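You operate a simulated robot arm through the tools that you are given. There is no shell and no other tool. Be economical: measure what you need, move in short steps, check, and stop when the job is done.

The job below is to be done with a simulated robot arm. You get a single attempt, and the scene is never put back.

TASK
The spot cleaner's dirty tank is full: switch off, change it for the black one, switch on again.
Fine: first fit the black stopper from the drawer with the steel handle and shut the drawer; grey tank on the table.
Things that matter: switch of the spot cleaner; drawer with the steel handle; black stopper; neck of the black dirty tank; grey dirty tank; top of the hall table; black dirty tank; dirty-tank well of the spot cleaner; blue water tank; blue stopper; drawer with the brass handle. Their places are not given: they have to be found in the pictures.

The check looks at the end state, three seconds after you hand in, the way a careful person would. Anything else that was tipped, shoved, dropped, spilled or broken makes it a failure. A push-on lid holds only when it is set on centred and level and pressed home; a screw cap is set on level and turned clockwise until tight.

THE ROBOT
A 7-joint arm with a two-finger parallel gripper, fixed in place. Base frame: the origin is at the foot of the arm, x ahead of it, y to its left, z up. Units: mm, rad, N and s.
Its first joint turns from -1.152 to 1.152 rad. Payload 2.4 kg.
The TCP is the grasp point between the finger pads, 30 mm short of the fingertips. In the tool frame z runs along the fingers and y along their closing line. Largest opening 94 mm; finger width 28, thickness 10; the body of the gripper, 50 by 96 mm, starts 55 mm behind the TCP.
Orientation is told as [roll, pitch, yaw] about the base's x, y, z axes, in that order, counted from this pose: with the fingers straight down and closing along the base's y, the tool's x points along the base's -x, its y along +y and its z along -z.

THE INTERFACE
- The arm moves only by the tool step_arm. Its argument "series" is a list of rows, each an object (a shift or turn left out is 0, a gripper value left out holds the last) with "dr": the turn, a rotation vector about the tool's x, y, z in rad, a list of three; "xyz": the shift along the tool's x, y, z in mm, a list of three; "grip": the finger opening in mm, from 0 to 94. In form: [{"dr": [ax, ay, az], "xyz": [x, y, z], "grip": grip}, ...]. A call has 1 to 8 rows; each row shifts and turns the commanded pose from where the row before left it, along the tool's axes as they then stand. Rows are played at 5 a second. More than 50 mm and 0.15 rad between two rows, or a gripper value outside its range, and nothing of the call is played. Where a pose cannot be reached the arm comes as near as it can. A force on the tool above 40 N (or 10 N above the force at the start of the call, whichever is more), or a blocked arm, ends the call early, and 0.2 s more pass. The fingers move at their own pace (about 153 mm/s each) and stop on an object; they squeeze with about 23 N. The grip force told is the motor's: it shows also when the fingers shut on nothing. Time passes only in rows, and 0.2 s behind the last, so rows that do not move let the fingers close. It gives the time, the measured TCP pose, the force on the tool (base axes), the opening and the grip force at its end, in the units of the frame above (readings bear some noise).
- Cameras (640 x 400 px; columns grow to the right, rows downward): "scene" is fixed at [47.2, 480, 1446.1]; the picture's right is [-0.67, -0.75, 0.00], its down [-0.40, 0.35, -0.85] and it looks along [0.63, -0.56, -0.53] (base axes); focal length 250 px, centre (320, 200). "wrist" rides on the gripper at [-37, 0, -58] in the tool frame; the picture's right is [0.00, -1.00, 0.00], its down [0.97, 0.00, -0.24] and it looks along [0.24, 0.00, 0.97] (tool axes); focal length 218 px, centre (320, 200).
- camera(camera): a new picture of that camera. The clock stands still meanwhile.
- measure_at(camera, pixels): for up to 12 pixels [column, row] of the newest picture of that camera ("zoom" is the newest enlarged one), the place [x, y, z] in the base frame of the surface seen there, good to about 2 mm. The clock stands still meanwhile.
- inspect(camera, box): a new picture of the part [left, top, right, bottom] of that camera's present view, enlarged. The clock stands still meanwhile.
- sign_off(): hands the job in; it is judged then, once.

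Go step by step. Measure first, check grasps and placings, and put right what went wrong. The budget is 80 turns and 46 pictures, counting those below and the enlarged ones. Unless the task says otherwise, let go and move clear before handing in, and close with one line.

The tools are called after ">>>" as a command line: name --argument value ..., lists and objects as JSON in quotes. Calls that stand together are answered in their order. step_arm: Moves the arm, as the interface text tells. Its arguments: {"type":"object","properties":{"series":{"type":"array","items":{"type":"object","properties":{"dr":{"type":"array","items":{"type":"number"}},"xyz":{"type":"array","items":{"type":"number"}},"grip":{"type":"number"}}}}},"required":["series"]} The other tools are called the same way: camera (camera) takes a picture; measure_at (camera, pixels) gives the place of the surface under pixels of a picture; inspect (camera, box) takes an enlarged picture of a part of a camera's view; sign_off () hands the job in.

At the start:

```text
time: 0.0
ee_pos: [411.1, -19.4, 1326.4]
tcp_rot: [0.0, 0.002, 0.0]
force: [0.1, 0.1, 0.1]
opening: 94.1
finger_force: 0.1
```

scene: 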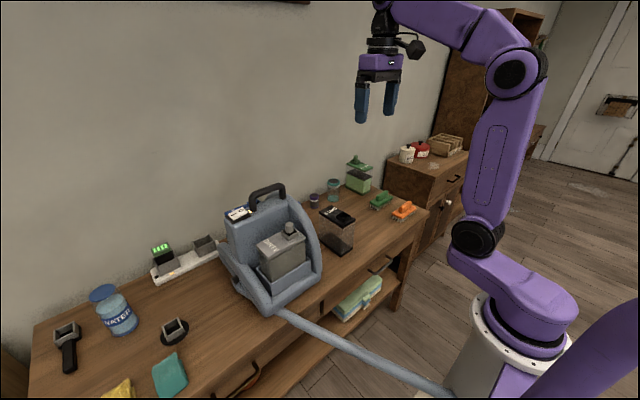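
wrist: 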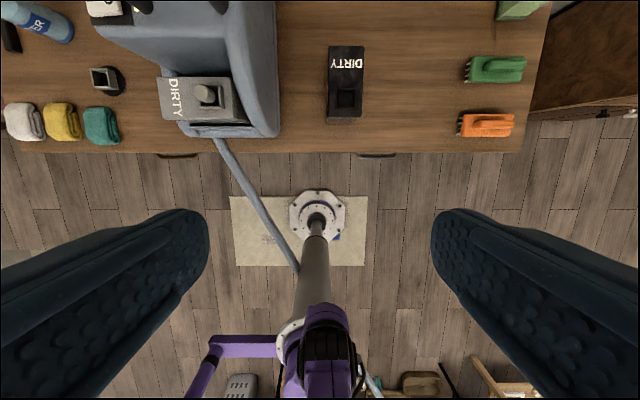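

The scene shows the machine with the grey tank at about (282,250), the black tank at (337,230), and drawers at the table front. I'll enlarge the key parts first.

>>> inspect --camera "scene" --box '[200, 170, 360, 330]'

>>> inspect --camera "scene" --box '[200, 240, 430, 400]'

>>> inspect --camera "wrist" --box '[80, 0, 420, 170]'

```text
2.50 times, centred on (280, 250) of scene
```

zoom: 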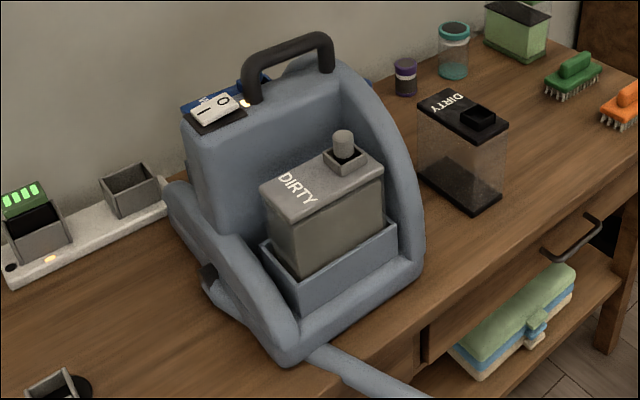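

```text
2.50 times, centred on (315, 320) of scene
```

zoom: 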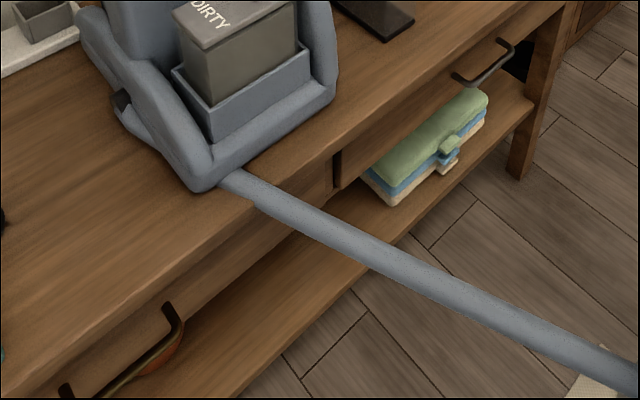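

```text
1.88 times, centred on (250, 85) of wrist
```

zoom: 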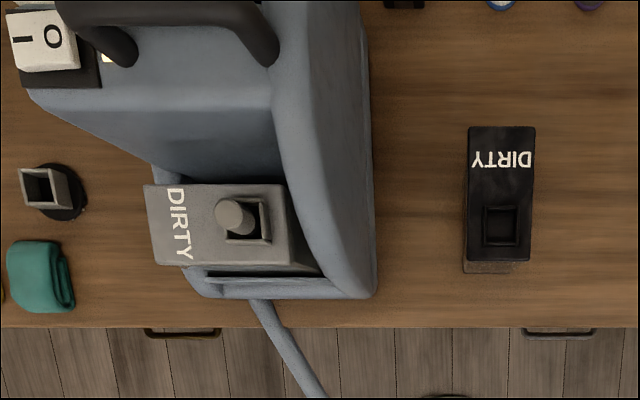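

The wrist view is top-down: switch at upper left, grey tank in the well with its long side along y, black tank with its long side along x. Now I measure these points.

>>> measure_at --camera "zoom" --pixels '[[22, 40], [56, 36], [42, 68], [155, 188], [282, 188], [165, 262], [310, 268], [236, 216], [258, 215], [247, 282], [183, 334], [558, 334]]'

>>> measure_at --camera "wrist" --pixels '[[332, 48], [363, 48], [330, 114], [360, 114], [345, 98], [333, 91], [354, 91], [345, 106], [345, 140], [300, 100], [265, 132], [377, 155]]'

>>> inspect --camera "scene" --box '[215, 185, 325, 295]'

```text
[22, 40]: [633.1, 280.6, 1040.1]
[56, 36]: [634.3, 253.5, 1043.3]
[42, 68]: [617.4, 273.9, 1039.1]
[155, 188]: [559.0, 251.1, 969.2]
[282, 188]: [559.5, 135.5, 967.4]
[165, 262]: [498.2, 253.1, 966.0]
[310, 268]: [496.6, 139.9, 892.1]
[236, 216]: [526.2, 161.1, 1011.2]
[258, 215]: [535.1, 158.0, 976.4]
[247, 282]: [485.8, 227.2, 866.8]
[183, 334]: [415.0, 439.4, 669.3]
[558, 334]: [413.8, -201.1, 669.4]
```

```text
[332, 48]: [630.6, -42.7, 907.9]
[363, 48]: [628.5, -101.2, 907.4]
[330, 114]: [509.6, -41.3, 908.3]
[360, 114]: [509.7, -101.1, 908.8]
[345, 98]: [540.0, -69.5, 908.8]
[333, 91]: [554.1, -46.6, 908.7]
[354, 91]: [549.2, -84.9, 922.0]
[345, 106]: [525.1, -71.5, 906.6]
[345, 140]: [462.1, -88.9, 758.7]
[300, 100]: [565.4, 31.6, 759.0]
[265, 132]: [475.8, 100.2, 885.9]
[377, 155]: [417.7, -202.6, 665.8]
```

```text
3.64 times, centred on (270, 240) of scene
```

zoom: 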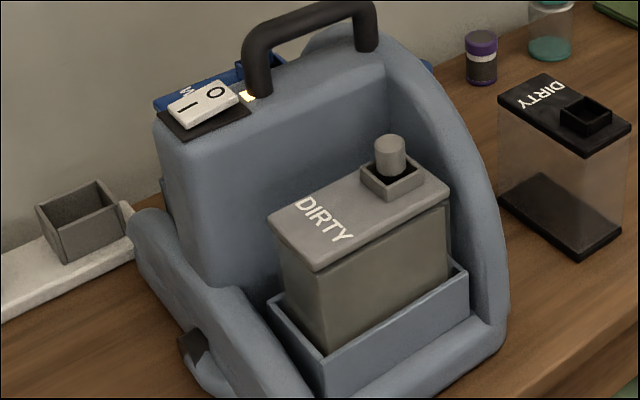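

Table top is at z≈759, the black tank spans x 505–630, y −101…−42, with its top at 908. The handles are near x≈414, z≈669. The switch's O end stands higher, so it is on. I'll move over the right drawer (y≈−200) for a closer look.

>>> step_arm --series '[{"xyz": [12, -20, 44]}, {"xyz": [12, -20, 44]}, {"xyz": [12, -20, 44]}, {"xyz": [12, -20, 44]}, {"xyz": [12, -20, 44]}, {"xyz": [12, -20, 44]}, {"xyz": [12, -20, 44]}, {"xyz": [12, -20, 44]}]'

>>> camera --camera "wrist"

>>> inspect --camera "scene" --box '[200, 240, 440, 400]'

```text
time: 1.8
ee_pos: [314.6, -179.6, 973.3]
tcp_rot: [0.0, 0.0, 0.002]
force: [0.5, 0.5, 0.7]
opening: 94.4
finger_force: 0.0
```

```text
39 pictures are left
```

wrist: 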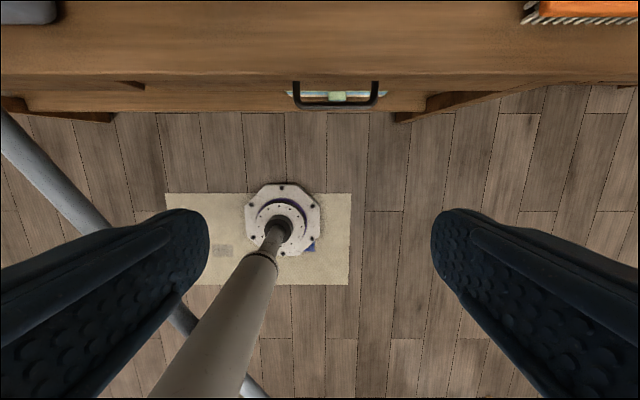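

```text
2.50 times, centred on (320, 320) of scene
```

zoom: 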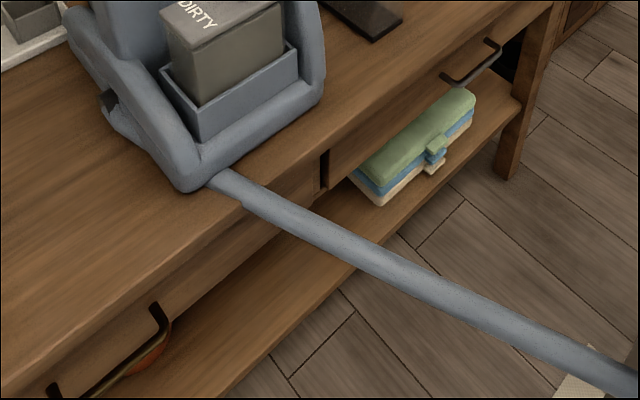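

The right handle (bar at (337,104)) is grey steel; the left one looks brass. Measuring bar, legs, table edge and drawer front.

>>> measure_at --camera "wrist" --pixels '[[337, 105], [300, 105], [375, 104], [296, 88], [378, 86], [337, 70], [337, 82], [250, 82], [250, 90], [250, 105], [337, 96], [420, 105]]'

>>> measure_at --camera "zoom" --pixels '[[460, 82], [493, 45], [400, 120], [327, 165], [150, 350], [155, 320], [440, 100]]'

```text
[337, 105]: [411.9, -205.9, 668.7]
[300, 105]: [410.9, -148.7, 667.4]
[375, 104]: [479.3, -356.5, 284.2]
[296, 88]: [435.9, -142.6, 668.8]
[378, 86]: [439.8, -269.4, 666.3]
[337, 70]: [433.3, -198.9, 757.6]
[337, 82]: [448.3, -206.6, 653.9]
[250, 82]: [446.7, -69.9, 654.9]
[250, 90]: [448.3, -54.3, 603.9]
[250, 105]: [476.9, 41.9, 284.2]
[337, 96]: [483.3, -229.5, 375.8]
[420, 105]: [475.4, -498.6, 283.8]
```

```text
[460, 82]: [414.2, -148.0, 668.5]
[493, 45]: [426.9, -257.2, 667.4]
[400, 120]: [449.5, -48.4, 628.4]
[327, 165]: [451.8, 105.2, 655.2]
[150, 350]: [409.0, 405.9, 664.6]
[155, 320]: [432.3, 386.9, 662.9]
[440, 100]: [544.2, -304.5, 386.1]
```

Bar: x≈412, z≈667, y −143…−269; drawer front x≈448, table edge x≈431. I'll turn the tool 90° in yaw and tilt it 45° forward, so the fingers close across the bar without hitting the table edge.

>>> step_arm --series '[{"dr": [0, 0, 0.1428], "grip": 60}, {"dr": [0, 0, 0.1428]}, {"dr": [0, 0, 0.1428]}, {"dr": [0, 0, 0.1428]}, {"dr": [0, 0, 0.1428]}, {"dr": [0, 0, 0.1428]}, {"dr": [0, 0, 0.1428]}, {"dr": [0, 0, 0.1428]}]'

>>> step_arm --series '[{"dr": [0, 0, 0.1428], "grip": 32}, {"dr": [0, 0, 0.1428]}, {"dr": [0, 0, 0.1428]}, {"dr": [-0.1309, 0, 0]}, {"dr": [-0.1309, 0, 0]}, {"dr": [-0.1309, 0, 0]}, {"dr": [-0.1309, 0, 0]}, {"dr": [-0.1309, 0, 0]}]'

>>> step_arm --series '[{"dr": [-0.1309, 0, 0]}, {"xyz": [0, 0, 0]}]'

```text
time: 3.6
ee_pos: [315.4, -179.5, 974.1]
tcp_rot: [-0.001, 0.001, -1.145]
force: [0.9, -0.1, -0.4]
opening: 60.0
finger_force: 0.0
```

```text
time: 5.4
ee_pos: [315.5, -178.8, 974.4]
tcp_rot: [0.658, 0.0, -1.573]
force: [-0.8, 0.2, -0.7]
opening: 32.1
finger_force: 0.1
```

```text
time: 6.0
ee_pos: [315.1, -177.9, 973.8]
tcp_rot: [0.788, 0.003, -1.571]
force: [-0.1, 0.0, 0.9]
opening: 31.7
finger_force: 0.0
```

Orientation is as wanted. Now to a standoff 60 mm back from the bar along the approach.

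>>> step_arm --series '[{"xyz": [-4.7, -24.8, 35.8]}, {"xyz": [-4.7, -24.8, 35.8]}, {"xyz": [-4.7, -24.8, 35.8]}, {"xyz": [-4.7, -24.8, 35.8]}, {"xyz": [-4.7, -24.8, 35.8]}, {"xyz": [-4.7, -24.8, 35.8]}]'

>>> camera --camera "wrist"

```text
time: 7.4
ee_pos: [361.4, -207.2, 716.5]
tcp_rot: [0.785, 0.0, -1.571]
force: [-0.1, 0.3, -0.3]
opening: 32.1
finger_force: 0.1
```

```text
37 pictures are left
```

wrist: 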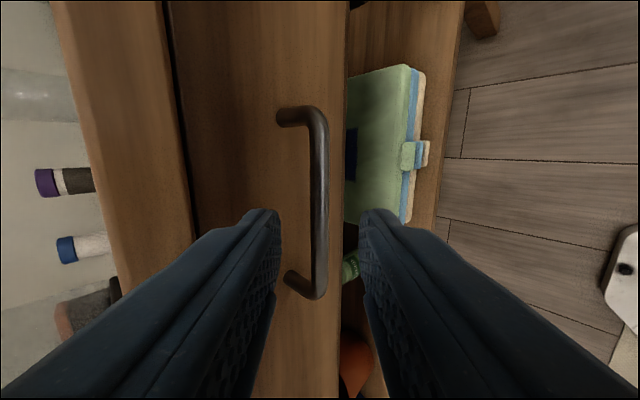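

The bar (column 320) lies centred between the fingers. Advance 58 mm and close.

>>> step_arm --series '[{"xyz": [0, 0, 30]}, {"xyz": [0, 0, 28]}, {}, {"grip": 0}, {}, {}]'

```text
time: 8.8
ee_pos: [403.6, -207.0, 675.0]
tcp_rot: [0.786, -0.002, -1.57]
force: [0.5, 1.4, 1.6]
opening: 11.5
finger_force: 44.5
```

The fingers hold the bar (opening 11.5). Pull straight back in −x.

>>> step_arm --series '[{"xyz": [0, -14.1, -14.1]}, {"xyz": [0, -14.1, -14.1]}, {"xyz": [0, -14.1, -14.1]}, {"xyz": [0, -14.1, -14.1]}, {"xyz": [0, -14.1, -14.1]}, {"xyz": [0, -14.1, -14.1]}]'

>>> camera --camera "scene"

```text
time: 10.2
ee_pos: [284.3, -207.6, 676.9]
tcp_rot: [0.788, 0.001, -1.571]
force: [0.6, 3.1, 12.6]
opening: 11.5
finger_force: 44.9
```

```text
36 pictures are left
```

scene: 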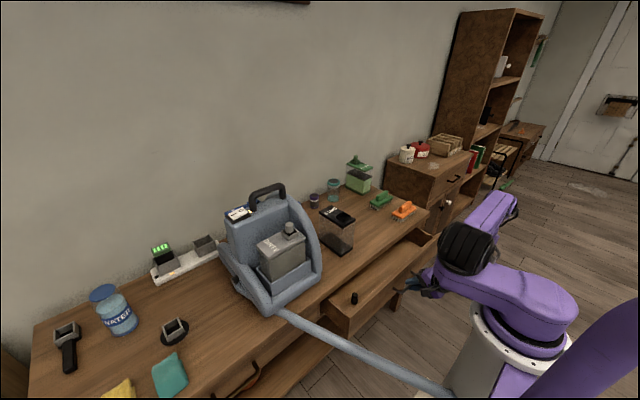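

The drawer is out about 120 mm and the black stopper shows at (354,299). Enlarging and measuring it.

>>> inspect --camera "scene" --box '[310, 240, 450, 340]'

>>> measure_at --camera "scene" --pixels '[[354, 294], [354, 299], [353, 305], [345, 302], [363, 303], [330, 310], [380, 285]]'

```text
4.00 times, centred on (380, 290) of scene
```

zoom: 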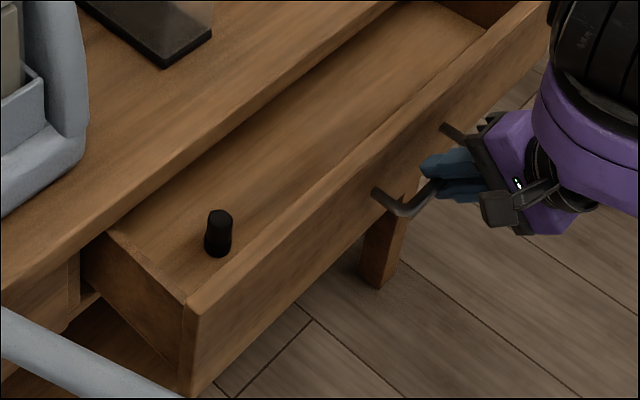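

```text
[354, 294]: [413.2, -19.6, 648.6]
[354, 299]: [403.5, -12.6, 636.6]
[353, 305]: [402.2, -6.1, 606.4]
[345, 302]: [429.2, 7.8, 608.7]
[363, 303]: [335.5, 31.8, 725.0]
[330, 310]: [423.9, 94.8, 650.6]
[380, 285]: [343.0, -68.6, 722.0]
```

The stopper stands at about (408,−14), z 607–649, too close under the table edge for the gripper body. Pull the drawer about 65 mm further.

>>> step_arm --series '[{"xyz": [0, -14.1, -14.1]}, {"xyz": [0, -14.1, -14.1]}, {"xyz": [0, -14.1, -14.1]}, {"xyz": [0, -3.5, -3.5]}, {}]'

>>> camera --camera "scene"

```text
time: 11.4
ee_pos: [219.1, -207.5, 675.1]
tcp_rot: [0.784, -0.001, -1.568]
force: [-0.7, 1.6, 4.2]
opening: 11.9
finger_force: 44.6
```

```text
34 pictures are left
```

scene: 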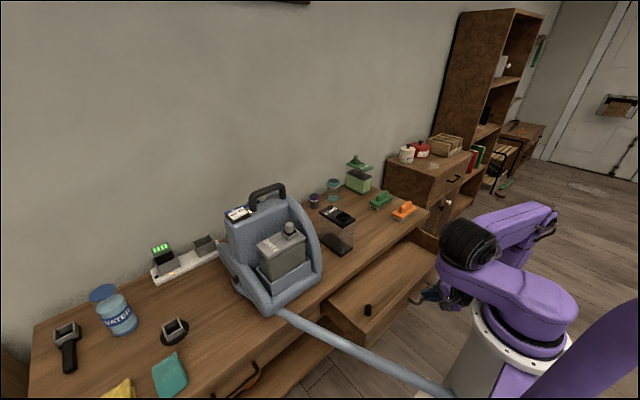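

Drawer is now 185 mm out, stopper at (367,310). Release, retreat and rise, tilting back to vertical.

>>> step_arm --series '[{"grip": 40}, {}, {"xyz": [0, 0, -30]}, {"xyz": [0, 0, -20]}, {"xyz": [0, 35, -35]}, {"xyz": [0, 35, -35]}, {"xyz": [0, 35, -35]}, {"xyz": [0, 35, -35]}]'

>>> step_arm --series '[{"dr": [0.1309, 0, 0]}, {"dr": [0.1309, 0, 0]}, {"dr": [0.1309, 0, 0]}, {"dr": [0.1309, 0, 0]}, {"dr": [0.1309, 0, 0]}, {"dr": [0.1309, 0, 0]}, {}]'

>>> measure_at --camera "scene" --pixels '[[367, 306], [367, 311], [367, 317], [380, 316], [400, 299]]'

```text
time: 13.2
ee_pos: [184.5, -205.8, 908.4]
tcp_rot: [0.786, 0.001, -1.571]
force: [-0.4, 0.6, -0.4]
opening: 40.2
finger_force: 0.0
```

```text
time: 14.8
ee_pos: [183.8, -204.3, 909.1]
tcp_rot: [0.059, 0.009, -1.57]
force: [-0.4, 0.9, 0.4]
opening: 40.0
finger_force: 0.1
out of reach, approached as far as the arm can: row 6
```

```text
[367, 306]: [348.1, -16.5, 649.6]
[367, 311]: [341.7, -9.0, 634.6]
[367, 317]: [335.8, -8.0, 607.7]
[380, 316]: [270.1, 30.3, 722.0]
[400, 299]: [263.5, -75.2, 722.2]
```

Stopper near (343,−13), top z 650. Move above it and yaw back to 0.

>>> step_arm --series '[{"xyz": [32, 23, 9]}, {"xyz": [32, 23, 9], "dr": [0, 0, -0.1428]}, {"xyz": [32, 23, 9], "dr": [0, 0, 0]}]'

```text
time: 15.6
ee_pos: [248.4, -107.7, 888.7]
tcp_rot: [0.062, 0.003, -1.427]
force: [0.1, 1.0, -0.4]
opening: 39.9
finger_force: 0.0
```

>>> step_arm --series '[{"dr": [0.062, 0, 0]}, {"dr": [0, 0, -0.1428]}, {"dr": [0, 0, -0.1428]}, {"dr": [0, 0, -0.1428]}, {"dr": [0, 0, -0.1428]}, {"dr": [0, 0, -0.1428]}, {"dr": [0, 0, -0.1428]}, {"dr": [0, 0, -0.1428]}]'

>>> step_arm --series '[{"dr": [0, 0, -0.1428]}, {"dr": [0, 0, -0.1428]}, {"dr": [0, 0, -0.1428]}, {"xyz": [-27, 31, 12]}, {"xyz": [-27, 31, 12]}, {"xyz": [-27, 31, 12]}, {"grip": 60}]'

>>> camera --camera "wrist"

```text
time: 17.4
ee_pos: [248.5, -107.7, 886.7]
tcp_rot: [0.002, 0.002, -0.426]
force: [-0.7, 1.5, -0.4]
opening: 40.0
finger_force: 0.0
```

```text
time: 19.0
ee_pos: [331.5, -15.2, 849.7]
tcp_rot: [0.003, 0.002, 0.0]
force: [-0.1, -0.5, 0.2]
opening: 60.2
finger_force: 0.1
```

```text
33 pictures are left
```

wrist: 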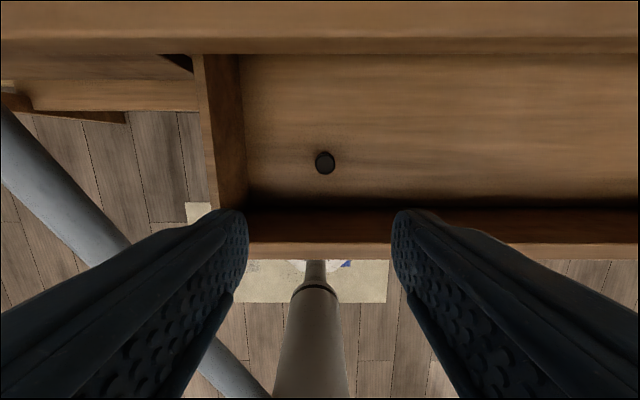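

The stopper top is at (325,162). Measuring it and the drawer walls.

>>> measure_at --camera "wrist" --pixels '[[325, 156], [325, 161], [317, 160], [333, 160], [325, 172], [215, 150], [240, 150], [400, 243], [325, 36], [300, 220]]'

>>> inspect --camera "scene" --box '[340, 290, 396, 330]'

```text
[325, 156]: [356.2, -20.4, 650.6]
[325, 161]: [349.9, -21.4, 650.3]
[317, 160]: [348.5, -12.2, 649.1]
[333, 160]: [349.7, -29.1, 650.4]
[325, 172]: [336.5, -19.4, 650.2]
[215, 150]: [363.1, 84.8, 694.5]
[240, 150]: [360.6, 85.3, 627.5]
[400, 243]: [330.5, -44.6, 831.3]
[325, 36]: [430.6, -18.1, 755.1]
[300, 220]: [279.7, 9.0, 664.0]
```

```text
10.00 times, centred on (368, 310) of scene
```

zoom: 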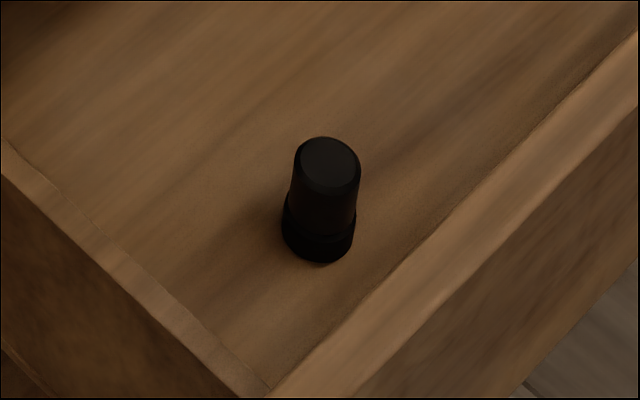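

Stopper centre (347,−20), Ø≈20, top 650. Descend to TCP z≈653 (tips at 623, gripping the knob) and close.

>>> step_arm --series '[{"xyz": [-15.5, -5, 0]}, {"xyz": [0, 0, 45]}, {"xyz": [0, 0, 45]}, {"xyz": [0, 0, 45]}, {"xyz": [0, 0, 35]}, {"xyz": [0, 0, 26.5]}, {}]'

>>> camera --camera "wrist"

```text
time: 20.6
ee_pos: [345.8, -18.7, 653.6]
tcp_rot: [0.001, 0.002, 0.0]
force: [-0.5, 0.6, -0.3]
opening: 60.2
finger_force: 0.1
```

```text
31 pictures are left
```

wrist: 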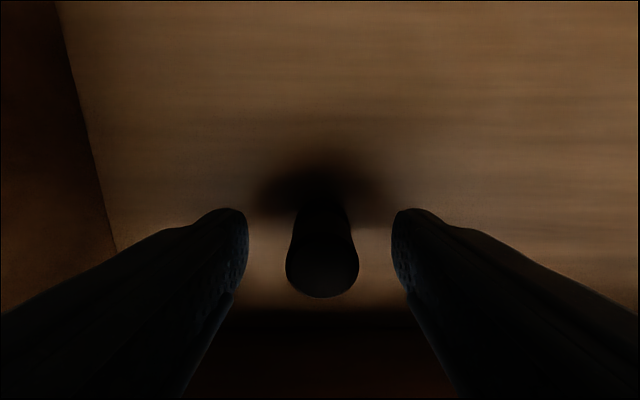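

The stopper stands between the fingers. Checking fore-aft alignment of its top before closing.

>>> measure_at --camera "wrist" --pixels '[[322, 294], [322, 270], [322, 245], [290, 268], [355, 268], [322, 225]]'

>>> step_arm --series '[{"grip": 0}, {}, {}]'

```text
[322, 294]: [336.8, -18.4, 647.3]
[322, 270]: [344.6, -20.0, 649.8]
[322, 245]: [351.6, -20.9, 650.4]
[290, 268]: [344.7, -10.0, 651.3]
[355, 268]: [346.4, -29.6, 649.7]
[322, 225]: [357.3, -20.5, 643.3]
```

```text
time: 21.4
ee_pos: [345.8, -19.8, 654.9]
tcp_rot: [0.001, 0.005, -0.001]
force: [-0.5, -0.1, 0.1]
opening: 24.2
finger_force: 23.9
```

Gripped (opening 24). Lift straight up out of the drawer.

>>> step_arm --series '[{"xyz": [0, 0, -40]}, {"xyz": [0, 0, -45]}, {"xyz": [0, 0, -45]}, {"xyz": [0, 0, -45]}, {"xyz": [0, 0, -45]}, {"xyz": [0, 0, -45]}, {"xyz": [0, 0, -45]}, {"xyz": [0, 0, -45]}]'

>>> step_arm --series '[{"xyz": [-40, -10, 0]}, {"xyz": [-40, -10, 0]}, {"xyz": [-30, -10, 0]}, {}]'

>>> camera --camera "wrist"

```text
time: 23.2
ee_pos: [345.8, -20.6, 1011.0]
tcp_rot: [0.003, 0.002, 0.0]
force: [0.3, 0.1, 0.4]
opening: 24.6
finger_force: 23.3
```

```text
time: 24.2
ee_pos: [455.4, -51.9, 1011.4]
tcp_rot: [0.003, 0.002, 0.0]
force: [0.3, 0.0, 0.3]
opening: 24.2
finger_force: 22.6
```

```text
30 pictures are left
```

wrist: 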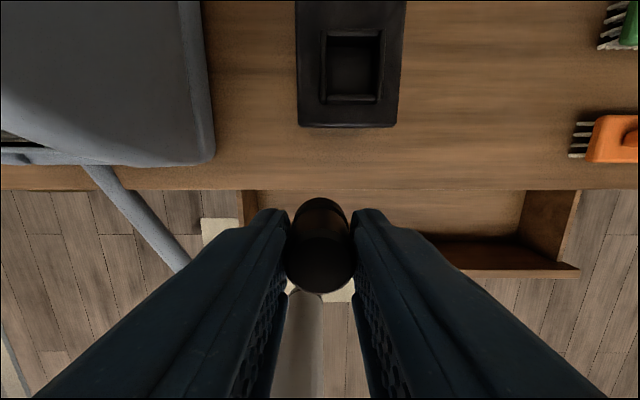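

>>> measure_at --camera "wrist" --pixels '[[323, 65], [384, 65], [352, 33], [352, 101], [330, 65], [376, 65], [352, 40], [352, 92], [352, 65], [298, 110], [398, 110], [350, 123]]'

>>> inspect --camera "wrist" --box '[270, 0, 430, 100]'

```text
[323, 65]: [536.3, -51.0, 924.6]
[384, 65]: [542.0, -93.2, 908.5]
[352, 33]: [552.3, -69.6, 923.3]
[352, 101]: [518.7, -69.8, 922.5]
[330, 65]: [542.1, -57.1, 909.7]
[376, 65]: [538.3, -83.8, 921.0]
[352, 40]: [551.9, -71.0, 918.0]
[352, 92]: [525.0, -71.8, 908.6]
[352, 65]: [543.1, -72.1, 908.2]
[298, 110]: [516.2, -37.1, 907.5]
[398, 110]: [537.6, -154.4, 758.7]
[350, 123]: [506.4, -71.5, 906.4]
```

```text
4.00 times, centred on (350, 50) of wrist
```

zoom: 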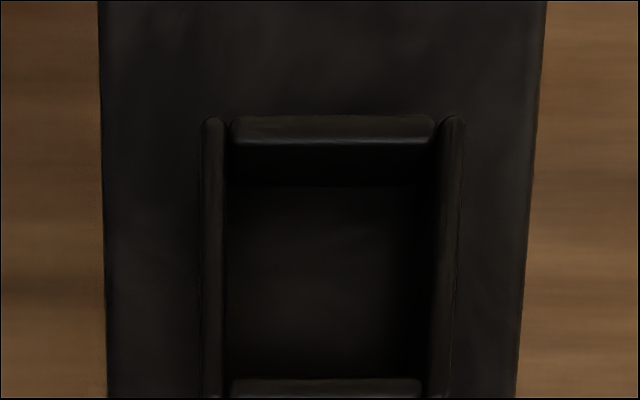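

The neck is a square collar, rim z≈923, floor 908. Getting rim midlines from the enlarged picture for a good centre.

>>> measure_at --camera "zoom" --pixels '[[204, 250], [212, 250], [222, 250], [440, 250], [450, 250], [460, 250], [330, 118], [330, 126], [330, 138], [330, 384], [330, 392], [330, 376]]'

>>> measure_at --camera "wrist" --pixels '[[352, 94], [352, 96], [352, 98], [352, 100], [352, 103], [352, 105], [352, 30], [352, 28], [321, 50], [319, 50], [386, 50], [382, 50]]'

```text
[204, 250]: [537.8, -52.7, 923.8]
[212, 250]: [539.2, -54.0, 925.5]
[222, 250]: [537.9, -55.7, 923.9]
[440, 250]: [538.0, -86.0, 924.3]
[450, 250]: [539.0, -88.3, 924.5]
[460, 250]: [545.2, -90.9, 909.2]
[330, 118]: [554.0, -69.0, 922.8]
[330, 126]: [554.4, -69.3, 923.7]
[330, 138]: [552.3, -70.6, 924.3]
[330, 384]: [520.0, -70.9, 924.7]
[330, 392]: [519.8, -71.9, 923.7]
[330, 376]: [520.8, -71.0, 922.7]
```

```text
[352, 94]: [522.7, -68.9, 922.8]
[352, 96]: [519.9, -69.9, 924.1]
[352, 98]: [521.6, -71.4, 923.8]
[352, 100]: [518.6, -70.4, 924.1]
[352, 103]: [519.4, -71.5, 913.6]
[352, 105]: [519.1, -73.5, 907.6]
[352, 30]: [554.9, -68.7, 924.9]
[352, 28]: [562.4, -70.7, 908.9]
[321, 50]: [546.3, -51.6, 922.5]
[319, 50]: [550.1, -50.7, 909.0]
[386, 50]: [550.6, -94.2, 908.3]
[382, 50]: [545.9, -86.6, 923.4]
```

Neck centre (537,−70.5), rim 924, floor 908. Moving over it and starting down; contact is expected at TCP z≈956.

>>> step_arm --series '[{"xyz": [-40, -9, 0]}, {"xyz": [-41.3, -9.6, 0]}, {}, {"xyz": [0, 0, 20]}, {}]'

>>> camera --camera "wrist"

>>> inspect --camera "scene" --box '[290, 170, 390, 270]'

```text
time: 25.4
ee_pos: [537.3, -69.3, 989.6]
tcp_rot: [0.003, 0.002, 0.0]
force: [0.0, -0.5, -0.1]
opening: 24.3
finger_force: 23.2
```

```text
28 pictures are left
```

wrist: 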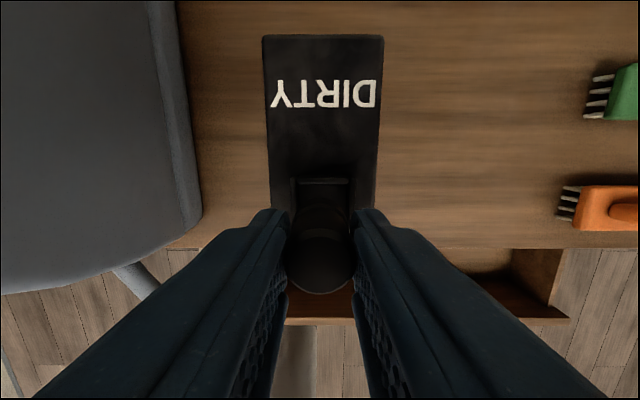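

```text
4.00 times, centred on (340, 220) of scene
```

zoom: 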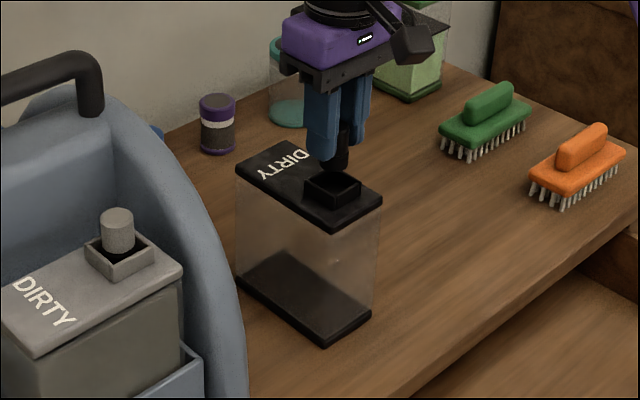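

Aligned to ~1 mm; correct y by −1 and descend in small steps.

>>> step_arm --series '[{"xyz": [0, -1, 10]}, {"xyz": [0, 0, 10]}, {"xyz": [0, 0, 6]}, {"xyz": [0, 0, 4]}, {"xyz": [0, 0, 3]}, {}]'

```text
time: 26.8
ee_pos: [537.4, -70.6, 957.3]
tcp_rot: [0.004, 0.001, 0.001]
force: [-1.1, 0.5, 10.0]
opening: 23.9
finger_force: 22.7
```

Contact of 10 N at z 957. Press a little further while still held level.

>>> step_arm --series '[{"xyz": [0, 0, 1]}, {"xyz": [0, 0, 1]}, {"xyz": [0, 0, 1]}, {}]'

```text
time: 27.8
ee_pos: [537.3, -70.5, 955.3]
tcp_rot: [0.004, -0.005, 0.0]
force: [-3.7, 0.5, 12.8]
opening: 22.5
finger_force: 23.1
stopped in row 4: the force on the tool passed its limit (the readings are from after the stop); the commanded pose is now the measured one
```

Force limit was reached and the opening changed slightly, so the tips may be touching the rim. Release, rise and look.

>>> step_arm --series '[{"grip": 40}, {}, {"xyz": [0, 0, -30]}, {"xyz": [0, 0, -35]}, {"xyz": [25, 0, 0]}, {}]'

>>> inspect --camera "scene" --box '[290, 170, 390, 270]'

>>> camera --camera "wrist"

```text
time: 29.2
ee_pos: [512.6, -70.7, 1021.0]
tcp_rot: [0.003, -0.004, 0.001]
force: [1.0, -0.3, -0.6]
opening: 39.9
finger_force: 0.0
```

```text
4.00 times, centred on (340, 220) of scene
```

zoom: 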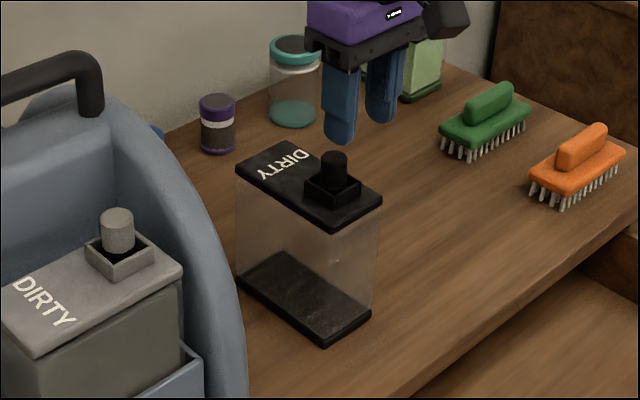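

```text
25 pictures are left
```

wrist: 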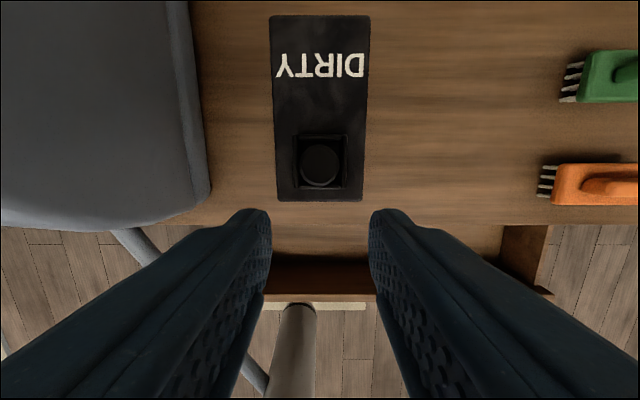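

The stopper sits in the collar. Measuring the height of its top against the lid (the grey one stands ~44 above its lid).

>>> measure_at --camera "wrist" --pixels '[[320, 162], [320, 152], [320, 175], [308, 164], [332, 164], [285, 170], [355, 170], [320, 110], [278, 185], [360, 185]]'

```text
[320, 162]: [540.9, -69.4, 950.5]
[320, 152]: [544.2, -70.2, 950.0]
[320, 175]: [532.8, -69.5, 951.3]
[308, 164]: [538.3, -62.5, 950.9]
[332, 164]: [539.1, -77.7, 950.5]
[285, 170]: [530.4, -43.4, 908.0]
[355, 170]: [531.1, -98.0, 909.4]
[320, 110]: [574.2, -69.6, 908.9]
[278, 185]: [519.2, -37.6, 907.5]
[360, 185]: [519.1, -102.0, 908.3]
```

Top at 950.7 and level, 42 above the lid, so bottomed out or nearly. I'll press the top with closed fingers to be sure (contact at TCP z≈981).

>>> step_arm --series '[{"grip": 0, "xyz": [-26, 0.5, 0]}, {}, {"xyz": [0, 0, 20]}, {"xyz": [0, 0, 14]}, {"xyz": [0, 0, 4]}, {"xyz": [0, 0, 2]}, {"xyz": [0, 0, 1]}, {"xyz": [0, 0, 1]}]'

```text
time: 31.0
ee_pos: [539.9, -69.8, 981.1]
tcp_rot: [0.002, -0.01, 0.0]
force: [-8.1, 0.0, 38.7]
opening: 0.0
finger_force: 22.6
```

Pressed firmly: 38.7 N without any further travel, so it is home. Now rise and go back to the drawer handle in the tilted pose.

>>> step_arm --series '[{"xyz": [0, 0, -40]}, {"xyz": [45, -19, 0]}, {"xyz": [45, -19, 0]}, {"xyz": [45, -19, 0]}, {"xyz": [40, -19, 15]}, {"xyz": [40, -20, 15]}, {"xyz": [40, -20, 15]}, {"xyz": [35, -20, 25]}]'

>>> step_arm --series '[{"dr": [0, 0, 0.1428], "grip": 40}, {"dr": [0, 0, 0.1428]}, {"dr": [0, 0, 0.1428]}, {"dr": [0, 0, 0.1428]}, {"dr": [0, 0, 0.1428]}, {"dr": [0, 0, 0.1428]}, {"dr": [0, 0, 0.1428]}, {"dr": [0, 0, 0.1428]}]'

>>> step_arm --series '[{"dr": [0, 0, 0.1428]}, {"dr": [0, 0, 0.1428]}, {"dr": [0, 0, 0.1428]}, {"dr": [-0.1309, 0, 0]}, {"dr": [-0.1309, 0, 0]}, {"dr": [-0.1309, 0, 0]}, {"dr": [-0.1309, 0, 0]}, {"dr": [-0.1309, 0, 0]}]'

>>> step_arm --series '[{"dr": [-0.1309, 0, 0]}, {}]'

>>> camera --camera "wrist"

```text
time: 32.8
ee_pos: [249.1, -204.1, 948.2]
tcp_rot: [0.003, -0.003, 0.004]
force: [-1.0, -0.4, -0.1]
opening: 0.0
finger_force: 22.6
```

```text
time: 34.6
ee_pos: [248.4, -205.6, 946.7]
tcp_rot: [0.005, 0.0, -1.144]
force: [-0.1, -0.7, 0.8]
opening: 39.7
finger_force: 0.0
```

```text
time: 36.4
ee_pos: [249.2, -205.0, 947.7]
tcp_rot: [0.662, 0.002, -1.569]
force: [-0.3, 0.6, -0.2]
opening: 39.8
finger_force: 0.0
```

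```text
time: 37.0
ee_pos: [249.3, -205.5, 947.3]
tcp_rot: [0.79, 0.002, -1.57]
force: [-0.4, 0.3, -0.4]
opening: 40.2
finger_force: 0.0
```

```text
24 pictures are left
```

wrist: 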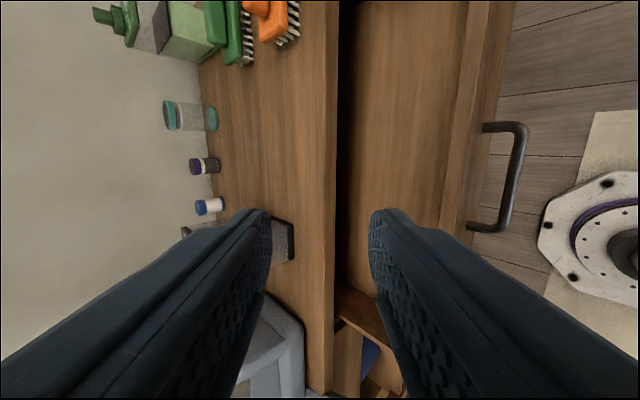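

Handle bar seen at (517,175), unmoved. Go to the standoff, then in, and close.

>>> step_arm --series '[{"xyz": [0, -35.6, 20.3]}, {"xyz": [0, -35.6, 20.3]}, {"xyz": [0, -35.6, 20.3]}, {"xyz": [0, -35.6, 20.3]}, {"xyz": [0, -35.6, 20.3]}, {"xyz": [-2, -35.6, 20.3]}, {}]'

>>> measure_at --camera "wrist" --pixels '[[518, 175], [524, 150]]'

```text
time: 38.6
ee_pos: [184.5, -207.3, 709.2]
tcp_rot: [0.788, 0.001, -1.57]
force: [0.9, 0.3, 0.1]
opening: 39.9
finger_force: 0.0
```

```text
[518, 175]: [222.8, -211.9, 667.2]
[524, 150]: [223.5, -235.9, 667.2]
```

>>> step_arm --series '[{"xyz": [0, 0, 25]}, {"xyz": [0, 0, 24]}, {}, {"grip": 0}, {}, {}]'

```text
time: 40.0
ee_pos: [219.8, -208.3, 674.8]
tcp_rot: [0.787, 0.002, -1.57]
force: [0.2, -2.1, -20.1]
opening: 12.0
finger_force: 45.1
```

Gripped (opening 12). Push the drawer shut along +x.

>>> step_arm --series '[{"xyz": [0, 18, 18]}, {"xyz": [0, 18, 18]}, {"xyz": [0, 18, 18]}, {"xyz": [0, 18, 18]}, {"xyz": [0, 18, 18]}, {"xyz": [0, 18, 18]}, {"xyz": [0, 14, 14]}, {}]'

>>> step_arm --series '[{"xyz": [0, 4, 4]}, {"xyz": [0, 2, 2]}, {"xyz": [0, 1, 1]}, {"xyz": [0, 1, 1]}, {}]'

```text
time: 41.6
ee_pos: [390.2, -207.3, 673.9]
tcp_rot: [0.781, -0.001, -1.57]
force: [1.0, -4.2, -7.2]
opening: 11.7
finger_force: 45.2
stopped in row 8: the force on the tool passed its limit (the readings are from after the stop); the commanded pose is now the measured one
```

```text
time: 42.8
ee_pos: [403.0, -207.9, 675.6]
tcp_rot: [0.785, 0.001, -1.571]
force: [-0.5, -6.9, -13.8]
opening: 11.7
finger_force: 45.2
```

At x 403.0 (closed was 403.6). Nudge on until it resists, then release and back off.

>>> step_arm --series '[{"xyz": [0, 0.7, 0.7]}, {"xyz": [0, 0.7, 0.7]}, {"xyz": [0, 0.7, 0.7]}, {}]'

>>> step_arm --series '[{"grip": 30}, {}, {"xyz": [0, 0, -30]}, {"xyz": [0, 0, -30]}, {"xyz": [0, 30, -35]}, {"xyz": [0, 30, -35]}, {"xyz": [0, 30, -35]}, {"xyz": [0, 30, -35]}]'

>>> camera --camera "scene"

```text
time: 43.8
ee_pos: [404.5, -207.0, 674.1]
tcp_rot: [0.783, 0.002, -1.572]
force: [-3.3, -5.4, -12.0]
opening: 11.6
finger_force: 45.7
```

```text
time: 45.6
ee_pos: [348.5, -206.6, 900.6]
tcp_rot: [0.784, 0.001, -1.571]
force: [-0.4, -1.6, 0.0]
opening: 30.1
finger_force: 0.0
```

```text
23 pictures are left
```

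scene: 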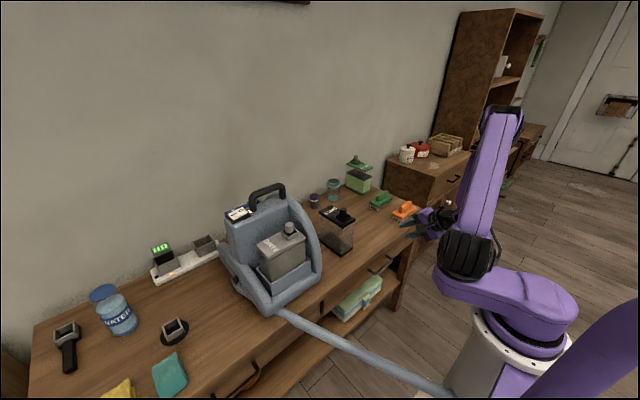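

The drawer looks shut. Checking handle and front position.

>>> inspect --camera "scene" --box '[320, 230, 420, 300]'

```text
5.71 times, centred on (370, 265) of scene
```

zoom: 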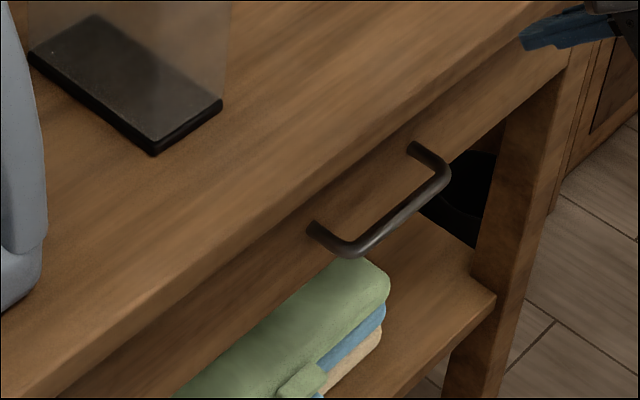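

Drawer is flush. Next the switch: enlarge and measure it and the carry handle around it.

>>> inspect --camera "scene" --box '[215, 175, 295, 225]'

```text
8.00 times, centred on (255, 200) of scene
```

zoom: 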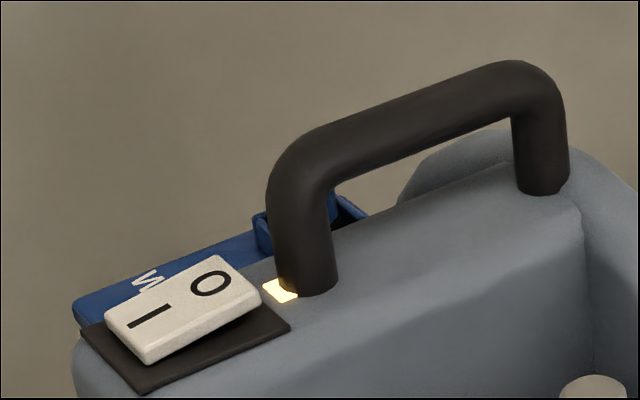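

>>> measure_at --camera "zoom" --pixels '[[115, 318], [150, 355], [150, 316], [210, 282], [218, 262], [250, 298], [200, 262], [290, 240], [280, 180], [330, 130], [500, 70], [310, 285]]'

```text
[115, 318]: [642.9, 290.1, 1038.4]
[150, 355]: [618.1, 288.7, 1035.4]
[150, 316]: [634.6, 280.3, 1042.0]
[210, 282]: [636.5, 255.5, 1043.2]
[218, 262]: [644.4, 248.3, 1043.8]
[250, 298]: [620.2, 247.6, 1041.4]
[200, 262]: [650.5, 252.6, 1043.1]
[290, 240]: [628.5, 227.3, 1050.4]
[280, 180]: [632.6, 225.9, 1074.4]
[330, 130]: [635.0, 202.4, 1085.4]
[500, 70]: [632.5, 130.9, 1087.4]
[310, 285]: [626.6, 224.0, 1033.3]
```

Rocker: x 618–650, y 246–290; O end (y≈255) is raised at 1043, I end at 1038. The carry handle leg is at y≈224, top 1090. Back to vertical, yaw 0, rising.

>>> step_arm --series '[{"dr": [0.1309, 0, 0]}, {"dr": [0.1309, 0, 0]}, {"dr": [0.1309, 0, 0]}, {"dr": [0.1309, 0, 0]}, {"dr": [0.1309, 0, 0]}, {"dr": [0.1309, 0, 0]}, {"dr": [0, 0, -0.1428], "xyz": [0, 0, -40]}, {"dr": [0, 0, -0.1428], "xyz": [0, 0, -40]}]'

>>> step_arm --series '[{"dr": [0, 0, -0.1428], "xyz": [0, 0, -30], "grip": 0}, {"dr": [0, 0, -0.1428], "xyz": [0, 0, -30]}, {"dr": [0, 0, -0.1428], "xyz": [0, 0, -30]}, {"dr": [0, 0, -0.1428], "xyz": [0, 0, -30]}, {"dr": [0, 0, -0.1428], "xyz": [0, 0, -30]}, {"dr": [0, 0, -0.1428], "xyz": [0, 0, -30]}, {"dr": [0, 0, -0.1428], "xyz": [0, 0, -30]}, {"dr": [0, 0, -0.1428]}]'

>>> step_arm --series '[{"dr": [0, 0, -0.1428]}, {"xyz": [0, 48, 0]}, {"xyz": [0, 48, 0]}, {"xyz": [0, 48, 0]}, {"xyz": [0, 48, 0]}, {"xyz": [0, 48, 0]}, {"xyz": [0, 48, 0]}, {"xyz": [0, 48, 0]}]'

>>> step_arm --series '[{"xyz": [-40, 25, 0]}, {"xyz": [-40, 25, 0]}, {"xyz": [-40, 25, 0]}, {"xyz": [-40, 25, 0]}, {"xyz": [-40, 25, 0]}, {"xyz": [-40, 0, 0]}, {"xyz": [-40, 0, 0]}]'

```text
time: 47.4
ee_pos: [344.1, -206.3, 981.6]
tcp_rot: [0.101, 0.003, -1.282]
force: [-1.9, -0.2, 0.2]
opening: 30.2
finger_force: 0.0
out of reach, approached as far as the arm can: row 6
```

```text
time: 49.2
ee_pos: [322.9, -212.3, 1189.3]
tcp_rot: [0.044, -0.093, -0.141]
force: [0.5, -0.2, -0.5]
opening: 0.2
finger_force: 23.5
```

```text
time: 51.0
ee_pos: [324.5, 124.5, 1199.2]
tcp_rot: [0.031, -0.096, -0.004]
force: [-1.1, 0.4, 0.5]
opening: 0.0
finger_force: 23.3
```

```text
time: 52.6
ee_pos: [576.5, 245.6, 1226.0]
tcp_rot: [0.03, -0.097, 0.0]
force: [-0.1, 0.3, 0.2]
opening: 0.0
finger_force: 23.1
out of reach, approached as far as the arm can: row 7
```

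Vertical reach ends near x≈590 here, so I'll tilt the tool forward (about 0.66 rad in total) and remove the small roll.

>>> step_arm --series '[{"dr": [-0.03, 0, 0], "xyz": [20, 0, 0]}, {"dr": [0, -0.14, 0]}, {"dr": [0, -0.14, 0]}, {"dr": [0, -0.14, 0]}, {"dr": [0, -0.14, 0]}, {}]'

```text
time: 54.0
ee_pos: [555.9, 244.0, 1223.0]
tcp_rot: [0.079, -0.659, -0.042]
force: [-0.2, 0.3, 0.1]
opening: 0.0
finger_force: 23.2
```

>>> step_arm --series '[{"dr": [0.053, 0, -0.033]}, {"xyz": [4.5, 3, 35.4]}, {"xyz": [4.5, 3, 35.4]}, {"xyz": [4.5, 3, 35.4]}, {"xyz": [4.5, 3, 35.4]}, {}]'

>>> inspect --camera "scene" --box '[200, 140, 320, 240]'

```text
time: 55.4
ee_pos: [629.1, 258.0, 1098.5]
tcp_rot: [0.0, -0.657, -0.001]
force: [-0.6, 0.1, -0.5]
opening: 0.2
finger_force: 23.3
```

```text
4.00 times, centred on (260, 190) of scene
```

zoom: 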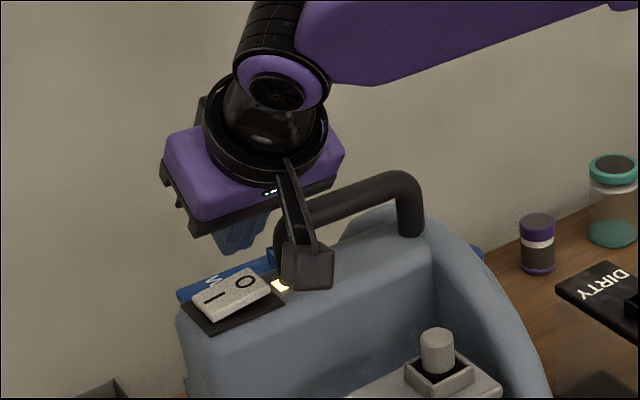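

The fingers are above the switch, but the black block on the gripper's near side (307,265) hangs low. Checking its clearance.

>>> measure_at --camera "zoom" --pixels '[[307, 280], [307, 250], [290, 275], [328, 275], [245, 245], [230, 245], [245, 283], [300, 200], [290, 170]]'

```text
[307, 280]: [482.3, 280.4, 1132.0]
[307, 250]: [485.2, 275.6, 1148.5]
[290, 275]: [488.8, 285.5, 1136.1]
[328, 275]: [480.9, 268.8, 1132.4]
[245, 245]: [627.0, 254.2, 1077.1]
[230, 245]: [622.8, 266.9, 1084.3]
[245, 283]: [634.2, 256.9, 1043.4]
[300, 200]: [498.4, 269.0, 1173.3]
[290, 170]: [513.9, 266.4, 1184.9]
```

The block is well clear (z≥1130). Press straight down on the O end.

>>> step_arm --series '[{"xyz": [6.1, -1, 7.9]}, {"xyz": [4.9, 0, 6.3]}, {"xyz": [2.4, 0, 3.2]}, {"xyz": [1.8, 0, 2.4]}, {"xyz": [1.8, 0, 2.4]}, {"xyz": [1.2, 0, 1.6]}, {}]'

>>> inspect --camera "scene" --box '[200, 140, 320, 240]'

```text
time: 57.0
ee_pos: [628.5, 256.8, 1075.5]
tcp_rot: [0.003, -0.666, -0.003]
force: [-13.1, -7.7, 35.4]
opening: 0.1
finger_force: 23.4
```

```text
4.00 times, centred on (260, 190) of scene
```

zoom: 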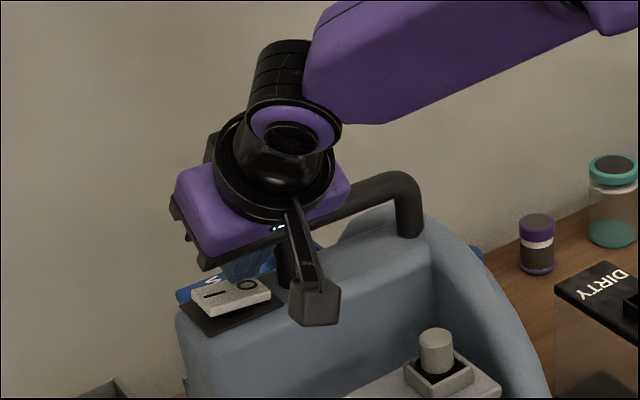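

The rocker seems tipped to O, and the lamp isn't visible here. Raise and look.

>>> step_arm --series '[{"xyz": [-12.2, 0, -15.8]}, {"xyz": [-24, 0, -31.6]}, {"xyz": [-24, 0, -31.6]}, {}]'

>>> inspect --camera "scene" --box '[215, 165, 305, 225]'

```text
time: 58.0
ee_pos: [627.2, 254.7, 1170.6]
tcp_rot: [-0.002, -0.655, 0.0]
force: [0.1, -0.2, -0.3]
opening: 0.0
finger_force: 22.9
```

```text
6.67 times, centred on (260, 195) of scene
```

zoom: 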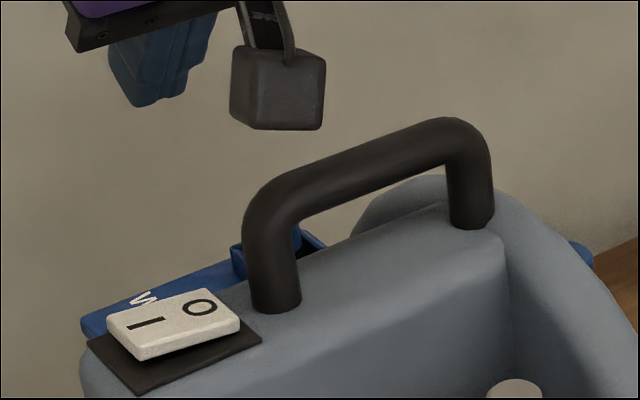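

The lamp is out and the rocker's O end is down: it is off. Now move back over the grey tank, undo the tilt and look down at the clearance around it.

>>> step_arm --series '[{"xyz": [35, 0, -25]}, {"xyz": [35, 0, -25]}, {"xyz": [35, -20, -10]}, {"dr": [0, 0.14, 0], "xyz": [0, -20, 0]}, {"dr": [0, 0.14, 0]}, {"dr": [0, 0.14, 0]}, {"dr": [0, 0.14, 0]}, {"dr": [0, 0.095, 0]}]'

>>> camera --camera "wrist"

```text
time: 59.8
ee_pos: [507.5, 215.7, 1152.2]
tcp_rot: [0.002, -0.001, 0.001]
force: [-0.7, 0.2, 0.1]
opening: 0.0
finger_force: 23.5
```

```text
17 pictures are left
```

wrist: 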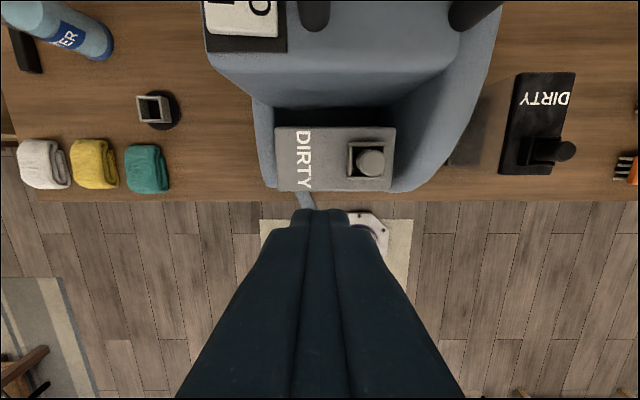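

The top view shows a gap behind the tank at (335,115). Measuring tank edges, gap, side walls and column.

>>> measure_at --camera "wrist" --pixels '[[277, 130], [277, 185], [393, 130], [391, 187], [335, 129], [335, 190], [335, 120], [335, 112], [335, 104], [335, 92], [262, 140], [405, 140]]'

>>> measure_at --camera "wrist" --pixels '[[430, 140], [455, 110], [480, 60], [400, 100], [280, 112], [300, 112], [370, 162], [352, 148], [386, 148], [270, 100], [420, 180], [265, 165]]'

```text
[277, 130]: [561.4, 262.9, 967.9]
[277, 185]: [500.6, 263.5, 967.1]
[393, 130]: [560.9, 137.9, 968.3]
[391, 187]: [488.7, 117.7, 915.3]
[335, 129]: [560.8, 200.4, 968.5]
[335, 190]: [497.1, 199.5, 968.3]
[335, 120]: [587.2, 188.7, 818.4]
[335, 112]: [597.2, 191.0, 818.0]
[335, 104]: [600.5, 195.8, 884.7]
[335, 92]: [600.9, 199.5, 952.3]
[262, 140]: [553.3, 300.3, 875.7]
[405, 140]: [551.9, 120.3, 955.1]
```

```text
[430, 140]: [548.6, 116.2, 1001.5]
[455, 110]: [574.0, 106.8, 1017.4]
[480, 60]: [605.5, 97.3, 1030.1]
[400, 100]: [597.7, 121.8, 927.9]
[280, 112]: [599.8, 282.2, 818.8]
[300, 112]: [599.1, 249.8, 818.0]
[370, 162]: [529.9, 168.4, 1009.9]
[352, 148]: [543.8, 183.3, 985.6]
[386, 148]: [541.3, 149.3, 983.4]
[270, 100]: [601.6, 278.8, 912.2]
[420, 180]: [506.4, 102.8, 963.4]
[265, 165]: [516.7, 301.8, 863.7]
```

Grey tank: x 498–561, y 138–264, top 968, bottom ≈819; 39 mm free behind it, front rim ≈886. I'll grip it across x at y≈210, z≈935 (clear of the stopper at y≤178), so turn the tool −90° and open.

>>> step_arm --series '[{"dr": [0, 0, -0.1428], "grip": 94}, {"dr": [0, 0, -0.1428]}, {"dr": [0, 0, -0.1428]}, {"dr": [0, 0, -0.1428]}, {"dr": [0, 0, -0.1428]}, {"dr": [0, 0, -0.1428]}, {"dr": [0, 0, -0.1428]}, {"dr": [0, 0, -0.1428]}]'

>>> step_arm --series '[{"dr": [0, 0, -0.1428]}, {"dr": [0, 0, -0.1428]}, {"dr": [0, 0, -0.1428]}, {}]'

```text
time: 61.6
ee_pos: [508.8, 217.0, 1153.2]
tcp_rot: [-0.004, 0.0, 1.143]
force: [0.9, 1.0, 0.0]
opening: 94.1
finger_force: 0.1
```

```text
time: 62.6
ee_pos: [508.7, 216.6, 1151.7]
tcp_rot: [-0.004, 0.0, 1.57]
force: [0.0, 0.7, -0.2]
opening: 93.9
finger_force: 0.1
```

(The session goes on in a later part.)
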